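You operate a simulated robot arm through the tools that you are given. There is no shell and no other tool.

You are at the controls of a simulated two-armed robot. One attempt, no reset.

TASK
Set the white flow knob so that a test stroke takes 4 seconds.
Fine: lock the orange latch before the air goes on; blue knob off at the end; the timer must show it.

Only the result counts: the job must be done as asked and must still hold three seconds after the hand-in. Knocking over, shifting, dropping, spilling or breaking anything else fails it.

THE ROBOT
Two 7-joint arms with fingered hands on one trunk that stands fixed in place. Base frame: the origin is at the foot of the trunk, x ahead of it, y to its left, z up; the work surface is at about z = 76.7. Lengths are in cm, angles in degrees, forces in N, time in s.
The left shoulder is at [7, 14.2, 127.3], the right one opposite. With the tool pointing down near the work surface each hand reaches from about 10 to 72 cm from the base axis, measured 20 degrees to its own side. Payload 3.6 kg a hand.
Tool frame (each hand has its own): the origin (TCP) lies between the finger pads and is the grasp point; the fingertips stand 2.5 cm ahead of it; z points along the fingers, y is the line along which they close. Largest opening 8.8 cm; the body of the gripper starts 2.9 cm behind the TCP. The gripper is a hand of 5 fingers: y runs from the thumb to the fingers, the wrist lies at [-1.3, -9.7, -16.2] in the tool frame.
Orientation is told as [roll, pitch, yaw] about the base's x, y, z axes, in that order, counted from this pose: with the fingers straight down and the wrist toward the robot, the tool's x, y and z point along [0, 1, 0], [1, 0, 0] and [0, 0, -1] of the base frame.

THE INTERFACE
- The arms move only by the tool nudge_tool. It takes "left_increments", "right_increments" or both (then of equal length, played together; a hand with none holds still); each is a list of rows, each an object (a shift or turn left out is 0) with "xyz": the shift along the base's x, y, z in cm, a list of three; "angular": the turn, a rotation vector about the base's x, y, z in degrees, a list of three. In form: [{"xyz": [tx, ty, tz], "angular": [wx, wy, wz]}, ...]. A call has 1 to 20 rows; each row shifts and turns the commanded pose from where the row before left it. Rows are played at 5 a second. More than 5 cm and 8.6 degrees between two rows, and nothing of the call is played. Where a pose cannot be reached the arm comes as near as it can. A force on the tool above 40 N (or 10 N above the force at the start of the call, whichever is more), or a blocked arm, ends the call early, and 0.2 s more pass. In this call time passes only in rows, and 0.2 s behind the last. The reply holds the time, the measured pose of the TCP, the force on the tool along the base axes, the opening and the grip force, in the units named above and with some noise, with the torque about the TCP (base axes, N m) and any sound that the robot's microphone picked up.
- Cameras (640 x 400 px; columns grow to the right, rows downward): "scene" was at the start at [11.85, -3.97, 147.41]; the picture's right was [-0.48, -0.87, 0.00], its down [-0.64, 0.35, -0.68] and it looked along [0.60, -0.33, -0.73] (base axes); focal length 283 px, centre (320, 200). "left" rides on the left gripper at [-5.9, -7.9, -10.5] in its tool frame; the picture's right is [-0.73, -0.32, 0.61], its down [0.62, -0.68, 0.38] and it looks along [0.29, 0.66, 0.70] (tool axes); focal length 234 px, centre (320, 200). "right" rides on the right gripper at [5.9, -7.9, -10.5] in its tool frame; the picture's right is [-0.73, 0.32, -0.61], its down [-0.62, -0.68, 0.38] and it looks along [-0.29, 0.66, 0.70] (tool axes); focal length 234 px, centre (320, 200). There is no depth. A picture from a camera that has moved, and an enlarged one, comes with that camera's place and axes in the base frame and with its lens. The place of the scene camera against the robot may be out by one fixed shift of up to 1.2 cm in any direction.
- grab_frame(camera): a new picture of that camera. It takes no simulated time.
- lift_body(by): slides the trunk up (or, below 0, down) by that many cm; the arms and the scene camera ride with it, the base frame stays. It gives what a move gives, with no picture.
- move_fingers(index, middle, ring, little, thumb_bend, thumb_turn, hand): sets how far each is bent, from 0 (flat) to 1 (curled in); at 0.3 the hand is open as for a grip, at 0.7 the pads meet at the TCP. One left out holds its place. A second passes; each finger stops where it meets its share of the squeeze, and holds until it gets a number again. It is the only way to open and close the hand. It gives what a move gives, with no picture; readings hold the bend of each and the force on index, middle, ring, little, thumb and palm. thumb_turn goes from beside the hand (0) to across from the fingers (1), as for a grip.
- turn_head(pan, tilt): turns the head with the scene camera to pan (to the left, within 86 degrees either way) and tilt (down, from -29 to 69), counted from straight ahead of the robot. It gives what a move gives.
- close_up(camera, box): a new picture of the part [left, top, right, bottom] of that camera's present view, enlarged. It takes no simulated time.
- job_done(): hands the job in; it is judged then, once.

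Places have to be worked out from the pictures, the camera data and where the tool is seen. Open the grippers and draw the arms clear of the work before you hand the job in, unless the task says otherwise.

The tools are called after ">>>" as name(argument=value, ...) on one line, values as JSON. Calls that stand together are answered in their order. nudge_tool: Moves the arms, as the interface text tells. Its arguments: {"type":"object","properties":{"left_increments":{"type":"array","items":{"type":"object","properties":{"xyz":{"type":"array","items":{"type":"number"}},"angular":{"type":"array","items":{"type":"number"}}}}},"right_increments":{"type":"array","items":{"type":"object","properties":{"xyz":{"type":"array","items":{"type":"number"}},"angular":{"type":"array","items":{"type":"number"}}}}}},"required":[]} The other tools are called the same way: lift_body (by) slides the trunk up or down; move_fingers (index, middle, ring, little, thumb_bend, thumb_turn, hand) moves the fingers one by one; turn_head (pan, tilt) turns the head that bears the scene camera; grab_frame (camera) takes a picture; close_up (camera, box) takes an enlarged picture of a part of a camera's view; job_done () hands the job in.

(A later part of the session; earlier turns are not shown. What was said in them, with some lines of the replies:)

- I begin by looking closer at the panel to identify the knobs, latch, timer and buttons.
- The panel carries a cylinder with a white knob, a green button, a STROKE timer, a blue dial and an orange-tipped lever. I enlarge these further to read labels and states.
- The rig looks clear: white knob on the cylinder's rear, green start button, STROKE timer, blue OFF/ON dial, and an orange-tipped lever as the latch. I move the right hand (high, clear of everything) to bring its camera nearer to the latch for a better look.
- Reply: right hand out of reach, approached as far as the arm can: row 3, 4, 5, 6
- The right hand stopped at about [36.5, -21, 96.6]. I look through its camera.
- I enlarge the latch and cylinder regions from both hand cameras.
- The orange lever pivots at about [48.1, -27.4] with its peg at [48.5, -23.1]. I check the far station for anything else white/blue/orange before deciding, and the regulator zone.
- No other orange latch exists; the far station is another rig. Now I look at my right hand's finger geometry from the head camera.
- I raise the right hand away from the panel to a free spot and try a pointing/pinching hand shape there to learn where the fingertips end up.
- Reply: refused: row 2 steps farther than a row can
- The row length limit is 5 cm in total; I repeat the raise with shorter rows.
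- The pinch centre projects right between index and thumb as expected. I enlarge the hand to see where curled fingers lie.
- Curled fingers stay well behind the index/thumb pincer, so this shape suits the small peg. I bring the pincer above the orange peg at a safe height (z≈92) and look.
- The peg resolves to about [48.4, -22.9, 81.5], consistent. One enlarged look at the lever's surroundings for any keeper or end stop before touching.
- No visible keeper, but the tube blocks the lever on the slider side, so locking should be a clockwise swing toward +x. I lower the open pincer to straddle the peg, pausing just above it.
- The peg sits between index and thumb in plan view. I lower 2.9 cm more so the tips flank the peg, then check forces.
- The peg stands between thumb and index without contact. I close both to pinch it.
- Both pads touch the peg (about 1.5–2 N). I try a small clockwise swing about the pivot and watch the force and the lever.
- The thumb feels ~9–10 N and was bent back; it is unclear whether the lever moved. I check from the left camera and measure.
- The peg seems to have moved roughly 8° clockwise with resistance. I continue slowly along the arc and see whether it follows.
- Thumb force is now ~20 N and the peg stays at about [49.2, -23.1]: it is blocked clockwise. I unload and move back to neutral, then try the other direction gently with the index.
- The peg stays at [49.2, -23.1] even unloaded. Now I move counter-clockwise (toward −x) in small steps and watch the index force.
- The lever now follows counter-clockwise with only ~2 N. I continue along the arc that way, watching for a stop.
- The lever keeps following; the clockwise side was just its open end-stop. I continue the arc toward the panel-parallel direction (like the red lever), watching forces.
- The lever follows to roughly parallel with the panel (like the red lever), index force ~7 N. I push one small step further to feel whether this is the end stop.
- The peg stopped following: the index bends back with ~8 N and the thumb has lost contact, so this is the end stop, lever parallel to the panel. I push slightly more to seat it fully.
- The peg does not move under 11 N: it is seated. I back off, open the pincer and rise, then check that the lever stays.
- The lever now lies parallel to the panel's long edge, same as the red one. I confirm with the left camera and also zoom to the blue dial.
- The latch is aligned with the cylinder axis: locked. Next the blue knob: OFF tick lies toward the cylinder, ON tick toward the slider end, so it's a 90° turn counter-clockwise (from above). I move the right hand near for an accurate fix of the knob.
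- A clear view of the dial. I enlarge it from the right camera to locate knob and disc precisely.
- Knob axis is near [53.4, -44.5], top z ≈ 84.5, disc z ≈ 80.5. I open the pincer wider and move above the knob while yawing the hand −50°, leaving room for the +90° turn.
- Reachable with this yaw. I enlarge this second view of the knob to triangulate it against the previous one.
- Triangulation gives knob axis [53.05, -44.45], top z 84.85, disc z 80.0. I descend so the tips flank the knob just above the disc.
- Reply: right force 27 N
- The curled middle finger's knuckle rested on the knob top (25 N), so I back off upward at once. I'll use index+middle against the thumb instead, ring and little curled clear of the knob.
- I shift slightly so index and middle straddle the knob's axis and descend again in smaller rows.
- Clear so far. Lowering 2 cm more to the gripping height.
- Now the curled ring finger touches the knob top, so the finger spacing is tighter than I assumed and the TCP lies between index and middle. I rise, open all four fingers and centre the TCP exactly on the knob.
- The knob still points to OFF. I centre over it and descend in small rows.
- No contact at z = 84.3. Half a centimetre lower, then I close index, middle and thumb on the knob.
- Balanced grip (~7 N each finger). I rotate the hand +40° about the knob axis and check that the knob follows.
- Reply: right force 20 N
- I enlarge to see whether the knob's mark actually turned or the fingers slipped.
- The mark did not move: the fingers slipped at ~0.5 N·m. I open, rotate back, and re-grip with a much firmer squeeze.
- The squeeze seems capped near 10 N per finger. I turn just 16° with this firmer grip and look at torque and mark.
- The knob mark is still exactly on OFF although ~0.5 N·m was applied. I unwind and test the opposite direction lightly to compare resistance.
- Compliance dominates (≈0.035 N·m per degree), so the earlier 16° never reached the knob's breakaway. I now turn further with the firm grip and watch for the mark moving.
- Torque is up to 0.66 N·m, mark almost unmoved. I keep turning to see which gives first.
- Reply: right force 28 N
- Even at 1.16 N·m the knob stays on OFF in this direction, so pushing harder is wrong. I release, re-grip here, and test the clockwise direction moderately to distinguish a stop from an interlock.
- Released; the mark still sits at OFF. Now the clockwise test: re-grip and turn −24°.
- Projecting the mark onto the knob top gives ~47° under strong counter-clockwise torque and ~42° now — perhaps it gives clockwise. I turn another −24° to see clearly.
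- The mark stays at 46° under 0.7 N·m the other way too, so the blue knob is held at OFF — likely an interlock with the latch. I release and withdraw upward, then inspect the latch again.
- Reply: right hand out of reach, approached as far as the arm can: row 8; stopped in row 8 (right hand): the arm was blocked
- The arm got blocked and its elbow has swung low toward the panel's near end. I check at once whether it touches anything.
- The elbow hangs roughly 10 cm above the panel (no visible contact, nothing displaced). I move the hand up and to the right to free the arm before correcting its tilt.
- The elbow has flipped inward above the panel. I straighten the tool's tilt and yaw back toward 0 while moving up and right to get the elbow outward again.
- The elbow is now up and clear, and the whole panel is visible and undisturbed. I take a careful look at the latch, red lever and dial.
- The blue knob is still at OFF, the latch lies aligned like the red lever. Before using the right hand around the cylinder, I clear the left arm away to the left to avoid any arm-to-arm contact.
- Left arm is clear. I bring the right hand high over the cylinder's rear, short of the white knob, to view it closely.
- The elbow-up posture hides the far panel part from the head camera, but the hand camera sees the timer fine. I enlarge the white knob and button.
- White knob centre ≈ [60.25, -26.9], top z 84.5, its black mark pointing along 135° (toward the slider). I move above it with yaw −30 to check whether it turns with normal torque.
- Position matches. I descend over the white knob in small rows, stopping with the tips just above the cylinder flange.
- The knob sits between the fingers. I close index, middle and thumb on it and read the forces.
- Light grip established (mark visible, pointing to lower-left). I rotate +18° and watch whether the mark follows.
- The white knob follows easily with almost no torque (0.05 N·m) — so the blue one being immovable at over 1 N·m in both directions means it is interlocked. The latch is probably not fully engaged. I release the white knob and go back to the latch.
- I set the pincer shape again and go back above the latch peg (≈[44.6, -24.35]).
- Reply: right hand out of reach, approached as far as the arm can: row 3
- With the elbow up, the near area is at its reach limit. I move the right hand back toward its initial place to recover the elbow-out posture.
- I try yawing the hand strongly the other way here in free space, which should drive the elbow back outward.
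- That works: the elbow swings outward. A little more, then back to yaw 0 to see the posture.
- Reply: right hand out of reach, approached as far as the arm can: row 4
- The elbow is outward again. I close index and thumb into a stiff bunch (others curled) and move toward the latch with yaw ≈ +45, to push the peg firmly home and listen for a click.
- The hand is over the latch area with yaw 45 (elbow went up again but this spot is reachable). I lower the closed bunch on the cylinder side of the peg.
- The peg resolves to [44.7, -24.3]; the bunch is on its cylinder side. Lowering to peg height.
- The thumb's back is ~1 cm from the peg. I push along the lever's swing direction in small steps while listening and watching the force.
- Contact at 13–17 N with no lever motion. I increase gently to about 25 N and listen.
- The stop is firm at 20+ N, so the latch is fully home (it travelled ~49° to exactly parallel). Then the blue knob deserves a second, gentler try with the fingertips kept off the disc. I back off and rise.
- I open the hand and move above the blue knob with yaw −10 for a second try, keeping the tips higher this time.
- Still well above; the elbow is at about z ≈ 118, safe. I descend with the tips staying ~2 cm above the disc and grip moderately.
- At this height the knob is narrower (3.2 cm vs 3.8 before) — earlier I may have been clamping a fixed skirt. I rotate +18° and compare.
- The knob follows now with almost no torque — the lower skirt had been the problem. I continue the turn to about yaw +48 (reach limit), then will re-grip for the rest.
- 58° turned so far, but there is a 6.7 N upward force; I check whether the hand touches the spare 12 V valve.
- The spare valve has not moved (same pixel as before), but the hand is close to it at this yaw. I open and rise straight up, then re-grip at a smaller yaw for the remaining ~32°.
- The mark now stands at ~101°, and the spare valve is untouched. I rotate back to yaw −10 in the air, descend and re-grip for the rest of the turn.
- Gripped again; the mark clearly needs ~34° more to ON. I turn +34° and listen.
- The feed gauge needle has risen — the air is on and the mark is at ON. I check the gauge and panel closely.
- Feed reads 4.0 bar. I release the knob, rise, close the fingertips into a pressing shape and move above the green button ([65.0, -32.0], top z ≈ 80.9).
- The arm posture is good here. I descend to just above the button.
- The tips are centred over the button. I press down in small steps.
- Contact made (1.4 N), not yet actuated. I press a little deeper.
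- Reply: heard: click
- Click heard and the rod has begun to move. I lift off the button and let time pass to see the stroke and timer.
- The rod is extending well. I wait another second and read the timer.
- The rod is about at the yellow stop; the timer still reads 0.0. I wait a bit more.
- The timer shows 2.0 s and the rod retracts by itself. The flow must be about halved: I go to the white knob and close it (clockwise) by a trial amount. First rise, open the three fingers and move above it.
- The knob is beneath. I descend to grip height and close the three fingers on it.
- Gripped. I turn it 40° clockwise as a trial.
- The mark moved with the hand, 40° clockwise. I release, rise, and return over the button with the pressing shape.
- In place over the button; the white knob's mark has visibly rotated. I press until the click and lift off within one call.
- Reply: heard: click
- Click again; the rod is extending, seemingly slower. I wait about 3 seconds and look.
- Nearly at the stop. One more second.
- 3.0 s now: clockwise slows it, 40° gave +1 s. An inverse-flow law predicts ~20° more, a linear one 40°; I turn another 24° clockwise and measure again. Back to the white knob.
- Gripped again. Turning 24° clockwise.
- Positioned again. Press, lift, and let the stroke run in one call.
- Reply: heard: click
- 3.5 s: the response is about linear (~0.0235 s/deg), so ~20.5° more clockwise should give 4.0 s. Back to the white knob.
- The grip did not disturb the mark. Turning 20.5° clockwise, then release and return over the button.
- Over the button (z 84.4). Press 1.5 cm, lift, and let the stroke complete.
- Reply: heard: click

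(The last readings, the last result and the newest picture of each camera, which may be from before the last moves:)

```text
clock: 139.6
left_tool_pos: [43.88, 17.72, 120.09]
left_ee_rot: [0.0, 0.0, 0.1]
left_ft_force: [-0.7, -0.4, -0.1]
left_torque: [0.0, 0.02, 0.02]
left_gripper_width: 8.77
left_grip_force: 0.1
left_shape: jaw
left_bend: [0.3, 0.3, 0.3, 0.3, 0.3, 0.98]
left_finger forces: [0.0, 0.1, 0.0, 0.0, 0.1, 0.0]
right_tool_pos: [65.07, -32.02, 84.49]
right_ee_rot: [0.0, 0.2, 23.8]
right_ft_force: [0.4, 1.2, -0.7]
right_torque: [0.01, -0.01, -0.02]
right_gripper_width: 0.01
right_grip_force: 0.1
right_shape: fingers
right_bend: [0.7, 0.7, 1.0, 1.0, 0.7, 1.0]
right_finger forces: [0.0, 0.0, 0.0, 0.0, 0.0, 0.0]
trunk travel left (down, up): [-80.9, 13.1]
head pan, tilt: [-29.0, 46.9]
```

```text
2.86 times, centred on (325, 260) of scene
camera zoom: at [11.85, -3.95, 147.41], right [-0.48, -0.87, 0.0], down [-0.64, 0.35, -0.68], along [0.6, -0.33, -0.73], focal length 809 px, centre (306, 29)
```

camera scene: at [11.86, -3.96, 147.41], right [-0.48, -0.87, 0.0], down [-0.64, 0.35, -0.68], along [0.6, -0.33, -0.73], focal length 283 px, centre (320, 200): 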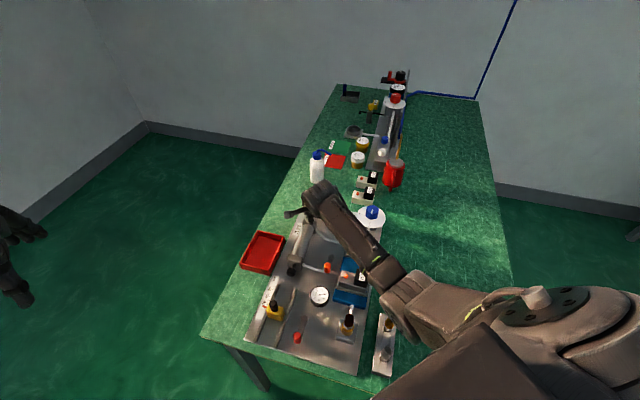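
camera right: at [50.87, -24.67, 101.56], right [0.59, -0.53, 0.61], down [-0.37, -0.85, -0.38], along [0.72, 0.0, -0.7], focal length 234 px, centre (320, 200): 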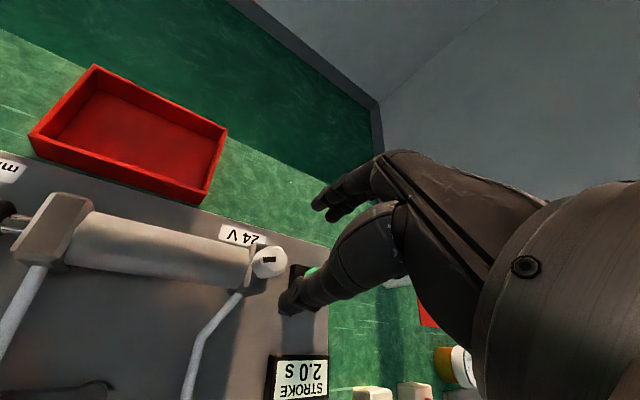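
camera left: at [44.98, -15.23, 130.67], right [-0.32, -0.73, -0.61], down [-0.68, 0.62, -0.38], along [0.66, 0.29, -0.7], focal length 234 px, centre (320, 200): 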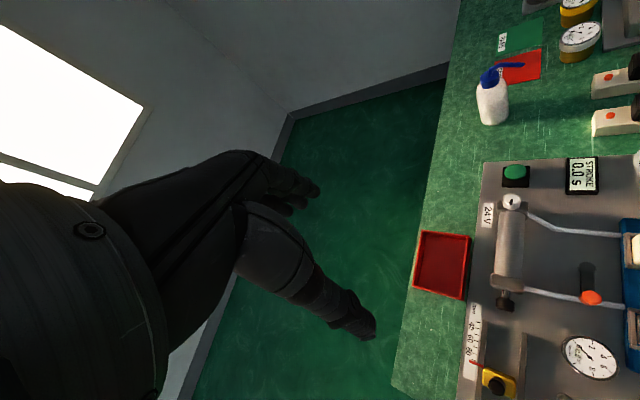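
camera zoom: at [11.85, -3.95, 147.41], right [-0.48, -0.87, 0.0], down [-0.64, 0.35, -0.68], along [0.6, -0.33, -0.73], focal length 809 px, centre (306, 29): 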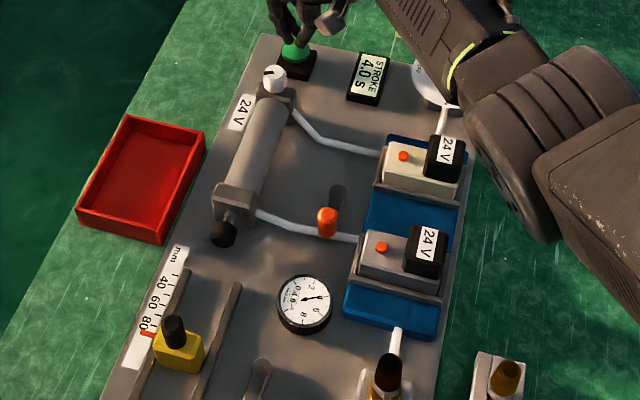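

The timer shows 4.0 s. Now the blue knob must go OFF. I rise, open the hand, and move above the blue knob with the same yaw as before.

>>> nudge_tool(right_increments=[{"xyz": [0, 0, 3]}, {"xyz": [0, 0, 3.5]}, {"xyz": [0, 0, 3]}, {"xyz": [-2.4, -2.5, 0]}, {"xyz": [-2.4, -2.5, 0]}, {"xyz": [-2.4, -2.5, 0]}, {"xyz": [-2.4, -2.5, 0]}, {"xyz": [-2.35, -2.4, 0]}])

>>> move_fingers(hand="right", index=0.4, middle=0.4, ring=0.36, little=0.36, thumb_bend=0.4)

>>> grab_frame(camera="right")

>>> close_up(camera="scene", box=[250, 180, 430, 330])

```text
clock: 141.4
left_tool_pos: [43.74, 17.69, 120.31]
left_ee_rot: [0.0, 0.0, 0.1]
left_ft_force: [0.4, -0.4, 0.5]
left_torque: [0.0, -0.02, 0.01]
left_gripper_width: 8.78
left_grip_force: 0.0
left_shape: jaw
left_bend: [0.3, 0.3, 0.3, 0.3, 0.3, 0.98]
left_finger forces: [0.0, 0.0, 0.1, 0.1, 0.1, 0.1]
right_tool_pos: [52.86, -44.5, 94.06]
right_ee_rot: [-0.1, 0.0, 24.0]
right_ft_force: [-0.5, -0.3, -0.1]
right_torque: [-0.02, -0.03, 0.04]
right_gripper_width: 0.0
right_grip_force: 0.1
right_shape: fingers
right_bend: [0.7, 0.7, 1.0, 1.0, 0.7, 1.0]
right_finger forces: [0.0, 0.0, 0.0, 0.0, 0.0, 0.1]
trunk travel left (down, up): [-80.9, 13.1]
head pan, tilt: [-29.0, 46.9]
```

```text
clock: 142.4
left_tool_pos: [43.79, 17.7, 120.14]
left_ee_rot: [0.0, 0.1, -0.1]
left_ft_force: [-0.7, 0.0, 0.0]
left_torque: [0.02, -0.03, 0.01]
left_gripper_width: 8.78
left_grip_force: 0.1
left_shape: jaw
left_bend: [0.3, 0.3, 0.3, 0.3, 0.3, 0.98]
left_finger forces: [0.0, 0.1, 0.1, 0.0, 0.1, 0.1]
right_tool_pos: [52.89, -44.42, 93.91]
right_ee_rot: [0.1, 0.2, 23.8]
right_ft_force: [-0.2, 0.2, 0.0]
right_torque: [0.0, 0.01, 0.01]
right_gripper_width: 6.29
right_grip_force: 0.1
right_shape: fingers
right_bend: [0.4, 0.4, 0.36, 0.36, 0.4, 1.0]
right_finger forces: [0.0, 0.0, 0.0, 0.0, 0.0, 0.1]
trunk travel left (down, up): [-80.9, 13.1]
head pan, tilt: [-29.0, 46.9]
```

```text
taken
camera right: at [43.44, -42.15, 104.54], right [0.59, -0.53, 0.61], down [-0.37, -0.85, -0.38], along [0.72, 0.0, -0.7], focal length 234 px, centre (320, 200)
```

right: 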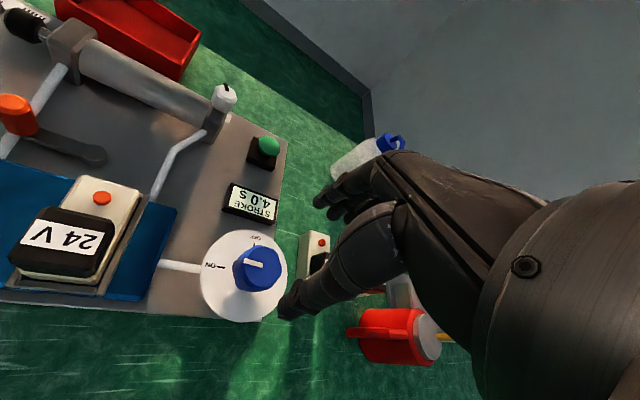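

```text
2.67 times, centred on (340, 255) of scene
camera zoom: at [11.84, -3.97, 147.42], right [-0.48, -0.87, 0.0], down [-0.64, 0.35, -0.68], along [0.6, -0.33, -0.73], focal length 755 px, centre (267, 53)
```

zoom: 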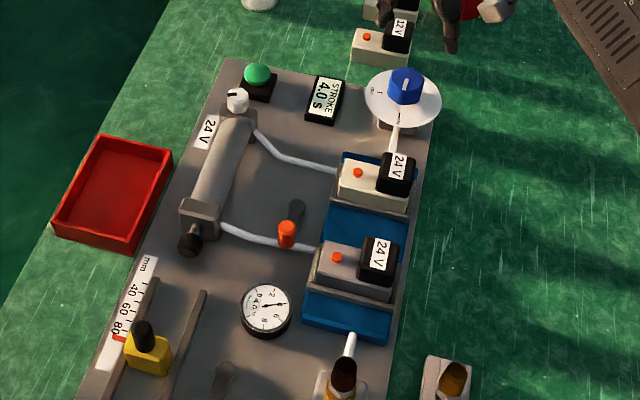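

Timer 4.0 s, rod home, latch still locked, blue at ON. I descend over the blue knob to the upper grip height and close.

>>> nudge_tool(right_increments=[{"xyz": [0.15, -0.03, -2.5]}, {"xyz": [0, 0, -2.5]}, {"xyz": [0, 0, -2]}, {"xyz": [0, 0, -1.3]}, {"xyz": [0, 0, -1.0]}])

>>> move_fingers(hand="right", index=0.6, middle=0.6, thumb_bend=0.6)

>>> close_up(camera="right", box=[200, 140, 420, 340])

```text
clock: 143.6
left_tool_pos: [43.77, 17.67, 120.33]
left_ee_rot: [0.0, 0.1, 0.0]
left_ft_force: [-0.4, -0.2, 0.1]
left_torque: [0.05, -0.01, 0.0]
left_gripper_width: 8.76
left_grip_force: 0.0
left_shape: jaw
left_bend: [0.3, 0.3, 0.3, 0.3, 0.3, 0.98]
left_finger forces: [0.0, 0.0, 0.1, 0.0, 0.0, 0.0]
right_tool_pos: [53.26, -44.46, 84.67]
right_ee_rot: [0.0, 0.1, 23.9]
right_ft_force: [0.6, 0.9, -0.6]
right_torque: [0.02, -0.01, 0.03]
right_gripper_width: 6.29
right_grip_force: 0.1
right_shape: fingers
right_bend: [0.4, 0.4, 0.36, 0.36, 0.4, 1.0]
right_finger forces: [0.0, 0.0, 0.0, 0.0, 0.1, 0.0]
trunk travel left (down, up): [-80.9, 13.1]
head pan, tilt: [-29.0, 46.9]
```

```text
clock: 144.6
left_tool_pos: [43.76, 17.67, 120.27]
left_ee_rot: [0.0, 0.0, 0.0]
left_ft_force: [-0.4, 0.2, 0.2]
left_torque: [0.02, 0.0, 0.01]
left_gripper_width: 8.75
left_grip_force: 0.1
left_shape: jaw
left_bend: [0.3, 0.3, 0.3, 0.3, 0.3, 0.98]
left_finger forces: [0.1, 0.1, 0.0, 0.0, 0.0, 0.0]
right_tool_pos: [53.18, -44.39, 84.65]
right_ee_rot: [0.0, 0.3, 23.7]
right_ft_force: [-2.4, -0.7, 0.0]
right_torque: [0.0, -0.11, 0.0]
right_gripper_width: 3.29
right_grip_force: 5.0
right_shape: fingers
right_bend: [0.55, 0.57, 0.36, 0.36, 0.54, 1.0]
right_finger forces: [2.6, 1.7, 0.0, 0.1, 5.2, 0.1]
trunk travel left (down, up): [-80.9, 13.1]
head pan, tilt: [-29.0, 46.9]
```

```text
2.00 times, centred on (310, 240) of right
camera zoom: at [43.7, -42.24, 95.2], right [0.59, -0.53, 0.61], down [-0.37, -0.85, -0.38], along [0.72, 0.0, -0.7], focal length 468 px, centre (340, 120)
```

zoom: 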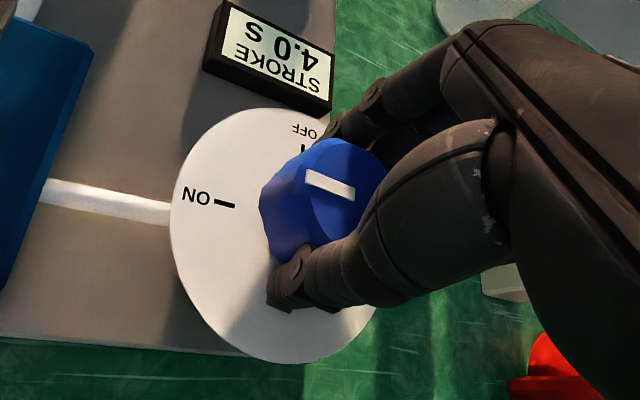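

Gripped at the upper part of the knob. I turn clockwise 48°.

>>> nudge_tool(right_increments=[{"angular": [0, 0, -8]}, {"angular": [0, 0, -8]}, {"angular": [0, 0, -8]}, {"angular": [0, 0, -8]}, {"angular": [0, 0, -8]}, {"angular": [0, 0, -8]}])

>>> close_up(camera="right", box=[200, 140, 420, 340])

>>> grab_frame(camera="scene")

```text
clock: 146.0
left_tool_pos: [43.81, 17.73, 120.25]
left_ee_rot: [0.0, 0.1, 0.0]
left_ft_force: [-0.1, 0.6, 0.2]
left_torque: [0.04, -0.03, 0.03]
left_gripper_width: 8.77
left_grip_force: 0.1
left_shape: jaw
left_bend: [0.3, 0.3, 0.3, 0.3, 0.3, 0.98]
left_finger forces: [0.1, 0.0, 0.1, 0.1, 0.0, 0.1]
right_tool_pos: [53.19, -44.43, 84.72]
right_ee_rot: [-0.1, 0.2, -24.3]
right_ft_force: [-1.1, -3.7, -1.8]
right_torque: [-0.03, -0.04, 0.01]
right_gripper_width: 3.34
right_grip_force: 5.2
right_shape: fingers
right_bend: [0.55, 0.57, 0.36, 0.36, 0.54, 1.0]
right_finger forces: [2.7, 2.4, 0.0, 0.0, 5.5, 0.1]
trunk travel left (down, up): [-80.9, 13.1]
head pan, tilt: [-29.0, 46.9]
```

```text
2.00 times, centred on (310, 240) of right
camera zoom: at [48.53, -35.84, 95.21], right [0.0, -0.8, 0.61], down [-0.88, -0.29, -0.38], along [0.48, -0.53, -0.7], focal length 468 px, centre (340, 120)
```

zoom: 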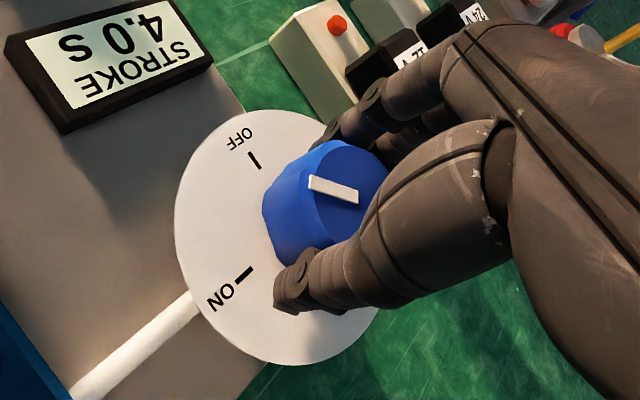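

```text
taken
camera scene: at [11.85, -4.02, 147.41], right [-0.48, -0.87, 0.0], down [-0.64, 0.35, -0.68], along [0.6, -0.33, -0.73], focal length 283 px, centre (320, 200)
```

scene: 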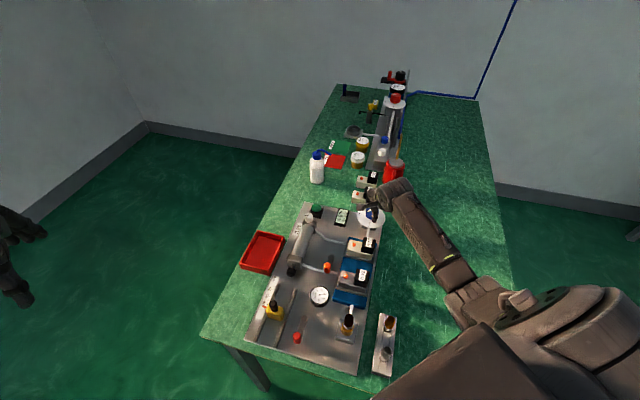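

Halfway. I release, rise, yaw back, re-grip and finish the turn to OFF (avoiding extreme yaw).

>>> move_fingers(hand="right", index=0.4, middle=0.4, thumb_bend=0.4)

>>> nudge_tool(right_increments=[{"xyz": [0, 0, 1.5]}, {"xyz": [0, 0, 2.5]}, {"xyz": [0, 0, 2], "angular": [0, 0, 8]}, {"angular": [0, 0, 8]}, {"angular": [0, 0, 8]}, {"angular": [0, 0, 8]}, {"angular": [0, 0, 8]}])

>>> nudge_tool(right_increments=[{"xyz": [-0.05, 0, -2]}, {"xyz": [0, 0, -2]}, {"xyz": [0, 0, -1.2]}, {"xyz": [0, 0, -0.8]}])

>>> move_fingers(hand="right", index=0.6, middle=0.6, thumb_bend=0.6)

>>> close_up(camera="right", box=[200, 140, 420, 340])

```text
clock: 147.0
left_tool_pos: [43.78, 17.79, 120.34]
left_ee_rot: [-0.1, 0.0, -0.1]
left_ft_force: [0.4, -0.1, -0.4]
left_torque: [-0.01, 0.0, -0.01]
left_gripper_width: 8.81
left_grip_force: 0.0
left_shape: jaw
left_bend: [0.3, 0.3, 0.3, 0.3, 0.3, 0.98]
left_finger forces: [0.1, 0.0, 0.1, 0.1, 0.0, 0.1]
right_tool_pos: [53.19, -44.63, 84.61]
right_ee_rot: [0.0, 0.2, -24.2]
right_ft_force: [0.1, -0.3, 0.4]
right_torque: [-0.03, 0.01, -0.01]
right_gripper_width: 6.26
right_grip_force: 0.0
right_shape: fingers
right_bend: [0.4, 0.4, 0.36, 0.36, 0.4, 1.0]
right_finger forces: [0.1, 0.0, 0.0, 0.0, 0.0, 0.1]
trunk travel left (down, up): [-80.9, 13.1]
head pan, tilt: [-29.0, 46.9]
```

```text
clock: 148.6
left_tool_pos: [43.82, 17.72, 120.2]
left_ee_rot: [-0.1, 0.0, 0.0]
left_ft_force: [0.6, -0.2, 0.3]
left_torque: [-0.01, 0.0, 0.02]
left_gripper_width: 8.76
left_grip_force: 0.0
left_shape: jaw
left_bend: [0.3, 0.3, 0.3, 0.3, 0.3, 0.98]
left_finger forces: [0.0, 0.1, 0.0, 0.0, 0.0, 0.0]
right_tool_pos: [53.13, -44.42, 90.72]
right_ee_rot: [0.0, 0.2, 16.0]
right_ft_force: [-0.1, -0.6, 0.0]
right_torque: [0.0, -0.02, -0.02]
right_gripper_width: 6.29
right_grip_force: 0.0
right_shape: fingers
right_bend: [0.4, 0.4, 0.36, 0.36, 0.4, 1.0]
right_finger forces: [0.0, 0.1, 0.1, 0.0, 0.0, 0.0]
trunk travel left (down, up): [-80.9, 13.1]
head pan, tilt: [-29.0, 46.9]
```

```text
clock: 149.6
left_tool_pos: [43.85, 17.82, 120.2]
left_ee_rot: [0.0, 0.0, 0.0]
left_ft_force: [0.2, -0.6, -0.4]
left_torque: [0.04, 0.01, -0.03]
left_gripper_width: 8.75
left_grip_force: 0.0
left_shape: jaw
left_bend: [0.3, 0.3, 0.3, 0.3, 0.3, 0.98]
left_finger forces: [0.1, 0.0, 0.0, 0.1, 0.0, 0.0]
right_tool_pos: [53.19, -44.46, 84.68]
right_ee_rot: [-0.1, 0.3, 15.8]
right_ft_force: [0.7, 0.2, 0.2]
right_torque: [0.0, 0.03, -0.01]
right_gripper_width: 6.29
right_grip_force: 0.0
right_shape: fingers
right_bend: [0.4, 0.4, 0.36, 0.36, 0.4, 1.0]
right_finger forces: [0.0, 0.1, 0.0, 0.0, 0.0, 0.0]
trunk travel left (down, up): [-80.9, 13.1]
head pan, tilt: [-29.0, 46.9]
```

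```text
clock: 150.6
left_tool_pos: [43.8, 17.73, 120.27]
left_ee_rot: [0.0, 0.0, -0.1]
left_ft_force: [0.4, 0.1, -0.1]
left_torque: [0.01, 0.01, -0.03]
left_gripper_width: 8.76
left_grip_force: 0.1
left_shape: jaw
left_bend: [0.3, 0.3, 0.3, 0.3, 0.3, 0.98]
left_finger forces: [0.0, 0.0, 0.0, 0.0, 0.1, 0.0]
right_tool_pos: [53.29, -44.5, 84.67]
right_ee_rot: [0.0, 0.1, 15.9]
right_ft_force: [0.0, -1.1, -0.3]
right_torque: [0.01, -0.01, 0.0]
right_gripper_width: 3.3
right_grip_force: 4.6
right_shape: fingers
right_bend: [0.55, 0.57, 0.36, 0.36, 0.54, 1.0]
right_finger forces: [2.5, 2.2, 0.1, 0.1, 5.1, 0.0]
trunk travel left (down, up): [-80.9, 13.1]
head pan, tilt: [-29.0, 46.9]
```

```text
2.00 times, centred on (310, 240) of right
camera zoom: at [44.08, -40.89, 95.22], right [0.51, -0.61, 0.61], down [-0.49, -0.79, -0.38], along [0.71, -0.1, -0.7], focal length 468 px, centre (340, 120)
```

zoom: 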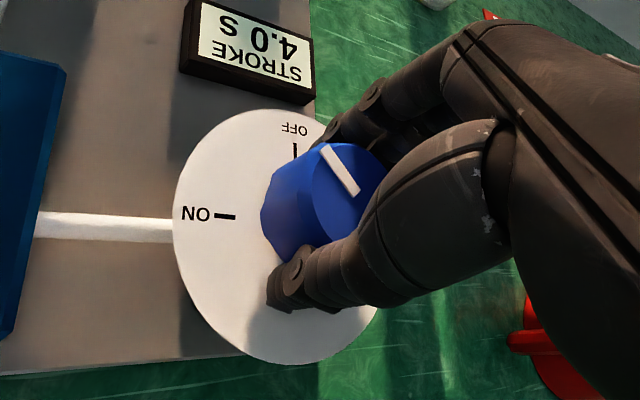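

Gripped; the mark is mid-way. I turn the remaining ~42° clockwise to OFF.

>>> nudge_tool(right_increments=[{"angular": [0, 0, -8]}, {"angular": [0, 0, -8]}, {"angular": [0, 0, -8]}, {"angular": [0, 0, -8]}, {"angular": [0, 0, -8]}, {"angular": [0, 0, -4]}])

>>> close_up(camera="right", box=[200, 140, 420, 340])

>>> close_up(camera="scene", box=[250, 190, 430, 330])

```text
clock: 152.0
left_tool_pos: [43.99, 17.62, 120.23]
left_ee_rot: [0.0, 0.0, 0.1]
left_ft_force: [-0.3, -0.1, 0.8]
left_torque: [-0.01, 0.02, -0.02]
left_gripper_width: 8.79
left_grip_force: 0.1
left_shape: jaw
left_bend: [0.3, 0.3, 0.3, 0.3, 0.3, 0.98]
left_finger forces: [0.0, 0.0, 0.0, 0.1, 0.1, 0.0]
right_tool_pos: [53.13, -44.55, 84.77]
right_ee_rot: [0.1, 0.2, -28.4]
right_ft_force: [1.7, -2.4, 0.7]
right_torque: [-0.02, -0.06, 0.01]
right_gripper_width: 3.26
right_grip_force: 5.1
right_shape: fingers
right_bend: [0.55, 0.57, 0.36, 0.36, 0.54, 1.0]
right_finger forces: [3.7, 3.1, 0.0, 0.1, 4.2, 0.1]
trunk travel left (down, up): [-80.9, 13.1]
head pan, tilt: [-29.0, 46.9]
```

```text
2.00 times, centred on (310, 240) of right
camera zoom: at [49.07, -35.51, 95.19], right [-0.06, -0.79, 0.61], down [-0.9, -0.23, -0.38], along [0.44, -0.57, -0.7], focal length 468 px, centre (340, 120)
```

zoom: 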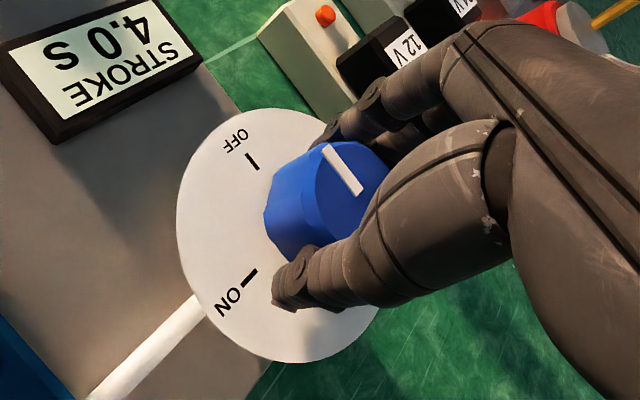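

```text
2.86 times, centred on (340, 260) of scene
camera zoom: at [11.86, -4.0, 147.42], right [-0.48, -0.87, 0.0], down [-0.64, 0.35, -0.68], along [0.6, -0.33, -0.73], focal length 809 px, centre (263, 29)
```

zoom: 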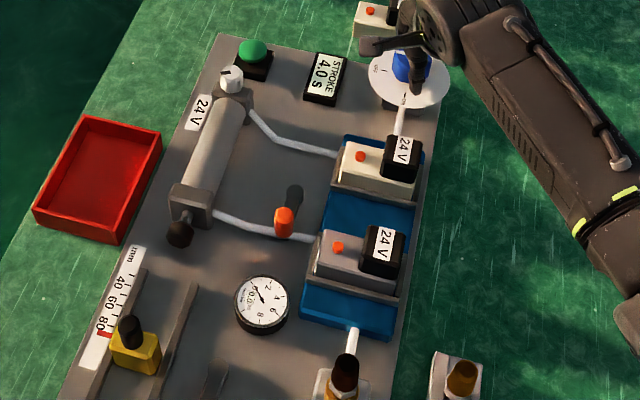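

The gauge has dropped and the mark matches the earlier OFF position. I give a final small clockwise nudge to seat it at OFF, and check gauge and timer.

>>> nudge_tool(right_increments=[{"angular": [0, 0, -3]}])

>>> close_up(camera="scene", box=[295, 270, 345, 310])

>>> close_up(camera="right", box=[200, 140, 420, 340])

```text
clock: 152.4
left_tool_pos: [43.89, 17.67, 120.17]
left_ee_rot: [-0.1, -0.1, 0.0]
left_ft_force: [0.3, -0.5, 0.0]
left_torque: [0.0, 0.0, 0.01]
left_gripper_width: 8.76
left_grip_force: 0.1
left_shape: jaw
left_bend: [0.3, 0.3, 0.3, 0.3, 0.3, 0.98]
left_finger forces: [0.0, 0.0, 0.1, 0.0, 0.0, 0.0]
right_tool_pos: [53.2, -44.39, 84.68]
right_ee_rot: [0.0, 0.2, -31.3]
right_ft_force: [1.3, -1.1, 0.4]
right_torque: [-0.05, -0.1, 0.11]
right_gripper_width: 3.26
right_grip_force: 4.8
right_shape: fingers
right_bend: [0.55, 0.56, 0.36, 0.36, 0.54, 1.0]
right_finger forces: [3.7, 2.9, 0.0, 0.1, 4.1, 0.0]
trunk travel left (down, up): [-80.9, 13.1]
head pan, tilt: [-29.0, 46.9]
```

```text
10.00 times, centred on (320, 290) of scene
camera zoom: at [11.89, -3.95, 147.41], right [-0.48, -0.87, 0.0], down [-0.64, 0.35, -0.68], along [0.6, -0.33, -0.73], focal length 2832 px, centre (320, -700)
```

zoom: 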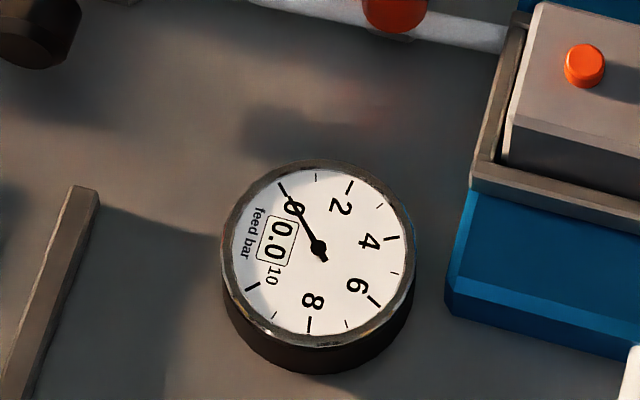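

```text
2.00 times, centred on (310, 240) of right
camera zoom: at [49.56, -35.28, 95.19], right [-0.1, -0.79, 0.61], down [-0.91, -0.18, -0.38], along [0.41, -0.59, -0.7], focal length 468 px, centre (340, 120)
```

zoom: 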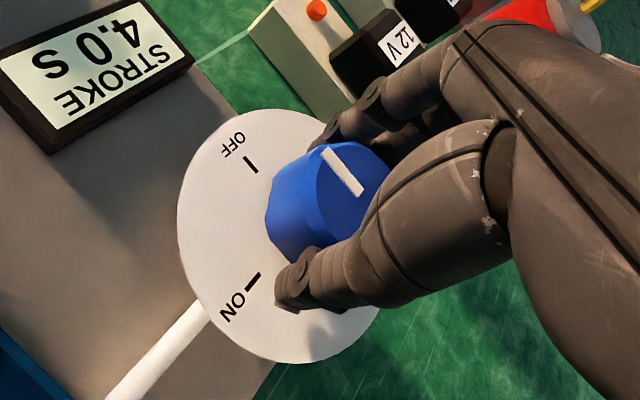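

Feed reads 0.0 bar and the knob sits against its OFF stop; timer still shows 4.0 s. I open the hand, rise straight up and yaw back toward 0 before moving away.

>>> move_fingers(hand="right", index=0.3, middle=0.3, ring=0.3, little=0.3, thumb_bend=0.3)

>>> nudge_tool(right_increments=[{"xyz": [0, 0, 1.5]}, {"xyz": [0, 0, 2.5]}, {"xyz": [0, 0, 3.5]}, {"xyz": [0, 0, 4], "angular": [0, 0, 8]}, {"xyz": [0, 0, 4], "angular": [0, 0, 8]}, {"xyz": [0, -2, 3], "angular": [0, 0, 8]}, {"xyz": [-1, -3, 2], "angular": [0, 0, 7]}])

>>> grab_frame(camera="scene")

>>> close_up(camera="scene", box=[240, 190, 410, 375])

```text
clock: 153.4
left_tool_pos: [43.87, 17.69, 120.18]
left_ee_rot: [0.0, -0.1, 0.0]
left_ft_force: [-0.7, -0.1, 0.3]
left_torque: [0.0, -0.02, -0.02]
left_gripper_width: 8.78
left_grip_force: 0.1
left_shape: jaw
left_bend: [0.3, 0.3, 0.3, 0.3, 0.3, 0.98]
left_finger forces: [0.1, 0.0, 0.0, 0.0, 0.0, 0.1]
right_tool_pos: [53.16, -44.43, 84.57]
right_ee_rot: [0.0, 0.2, -31.2]
right_ft_force: [0.0, 0.6, 0.0]
right_torque: [0.0, -0.04, 0.0]
right_gripper_width: 8.4
right_grip_force: 0.1
right_shape: fingers
right_bend: [0.3, 0.3, 0.3, 0.3, 0.3, 1.0]
right_finger forces: [0.0, 0.1, 0.0, 0.0, 0.0, 0.0]
trunk travel left (down, up): [-80.9, 13.1]
head pan, tilt: [-29.0, 46.9]
```

```text
clock: 155.0
left_tool_pos: [43.73, 17.62, 120.27]
left_ee_rot: [0.0, 0.0, 0.0]
left_ft_force: [-0.1, -0.5, -0.3]
left_torque: [0.02, -0.04, -0.01]
left_gripper_width: 8.74
left_grip_force: 0.2
left_shape: jaw
left_bend: [0.3, 0.3, 0.3, 0.3, 0.3, 0.98]
left_finger forces: [0.0, 0.0, 0.0, 0.0, 0.0, 0.0]
right_tool_pos: [52.07, -49.64, 105.1]
right_ee_rot: [0.0, 0.1, 0.0]
right_ft_force: [-0.1, 0.6, -0.9]
right_torque: [0.03, 0.03, -0.03]
right_gripper_width: 8.43
right_grip_force: 0.1
right_shape: fingers
right_bend: [0.3, 0.3, 0.3, 0.3, 0.3, 1.0]
right_finger forces: [0.1, 0.0, 0.1, 0.0, 0.0, 0.1]
trunk travel left (down, up): [-80.9, 13.1]
head pan, tilt: [-29.0, 46.9]
```

```text
taken
camera scene: at [11.76, -4.07, 147.42], right [-0.48, -0.87, 0.0], down [-0.64, 0.35, -0.68], along [0.6, -0.33, -0.73], focal length 283 px, centre (320, 200)
```

scene: 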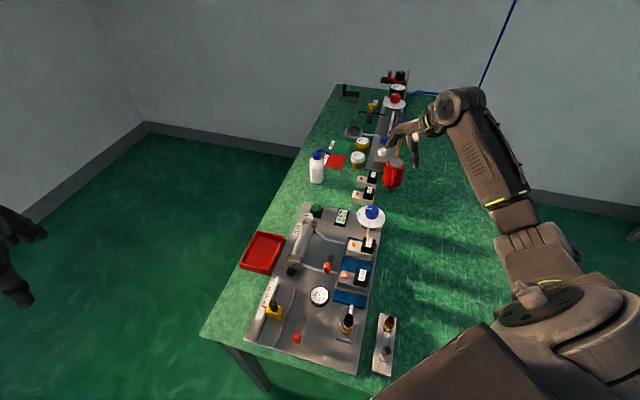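

```text
2.16 times, centred on (325, 282) of scene
camera zoom: at [11.76, -4.07, 147.42], right [-0.48, -0.87, 0.0], down [-0.64, 0.35, -0.68], along [0.6, -0.33, -0.73], focal length 612 px, centre (309, 22)
```

zoom: 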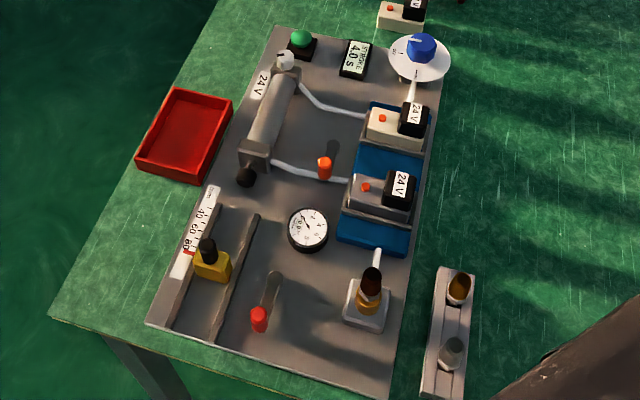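

Everything looks right. I draw the right arm back to its start area, well clear of the bench, and take a last check of timer, dial and latch.

>>> nudge_tool(right_increments=[{"xyz": [-3.5, -1, 1.5]}, {"xyz": [-3.5, -1, 1.5]}, {"xyz": [-3.5, 0, 1.5]}, {"xyz": [-3.5, 0, 1.5]}, {"xyz": [-3.5, 0, 1]}])

>>> close_up(camera="scene", box=[295, 195, 400, 275])

>>> close_up(camera="scene", box=[300, 60, 440, 230])

```text
clock: 156.2
left_tool_pos: [43.72, 17.64, 120.37]
left_ee_rot: [-0.1, -0.1, 0.2]
left_ft_force: [-0.1, 0.0, 0.2]
left_torque: [0.02, 0.01, 0.0]
left_gripper_width: 8.77
left_grip_force: 0.1
left_shape: jaw
left_bend: [0.3, 0.3, 0.3, 0.3, 0.3, 0.98]
left_finger forces: [0.1, 0.0, 0.1, 0.0, 0.0, 0.1]
right_tool_pos: [34.61, -51.52, 112.45]
right_ee_rot: [-0.1, 0.1, -0.2]
right_ft_force: [0.0, 0.2, -0.1]
right_torque: [-0.03, -0.01, -0.03]
right_gripper_width: 8.45
right_grip_force: 0.1
right_shape: fingers
right_bend: [0.3, 0.3, 0.3, 0.3, 0.3, 1.0]
right_finger forces: [0.0, 0.1, 0.1, 0.1, 0.0, 0.1]
trunk travel left (down, up): [-80.9, 13.1]
head pan, tilt: [-29.0, 46.9]
```

```text
5.00 times, centred on (348, 235) of scene
camera zoom: at [11.63, -3.94, 147.44], right [-0.48, -0.87, 0.0], down [-0.64, 0.35, -0.68], along [0.6, -0.33, -0.73], focal length 1416 px, centre (182, 25)
```

zoom: 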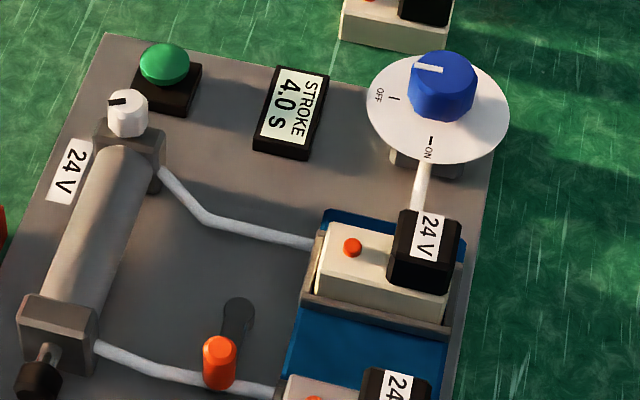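

```text
2.35 times, centred on (370, 145) of scene
camera zoom: at [11.63, -3.94, 147.44], right [-0.48, -0.87, 0.0], down [-0.64, 0.35, -0.68], along [0.6, -0.33, -0.73], focal length 666 px, centre (202, 329)
```

zoom: 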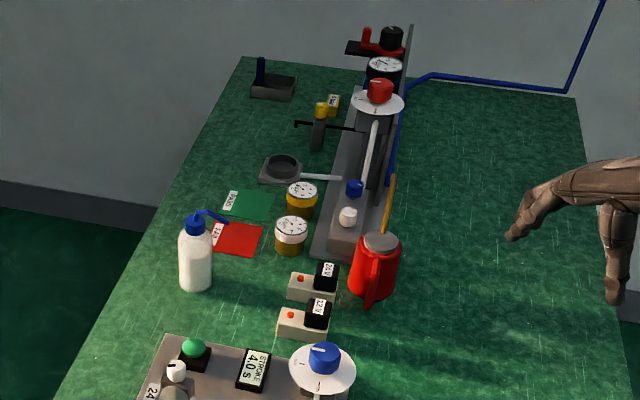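

The timer shows 4.0 s, the blue knob is at OFF with the feed at 0.0 bar, and the orange latch is locked. The other objects are where they were at the start, and both hands are open and clear of the bench, so I hand the job in.

>>> job_done()

```text
The job is handed in.
```

I set the white flow knob so that a test stroke takes 4.0 s, and the timer still showed 4.0 s when I handed the job in. I don't know yet how it was judged.

- **Latch:** I swung the orange latch to its end stop, parallel to the panel, before turning the air on. It has no visible lock mark, so I took that stop as the locked position.
- **Flow knob:** The first stroke took 2.0 s. I turned the knob clockwise in three steps, which gave 3.0 s, 3.5 s and then 4.0 s.
- **Air:** The blue knob is back at OFF and the feed gauge reads 0.0 bar.
- **Other objects:** Nothing else had visibly moved in the last pictures. The hand came close to the spare 12 V valve once, but the valve stayed in place. My first tries at the blue knob slipped because I had gripped too low on it.

Both hands are open and clear of the bench.
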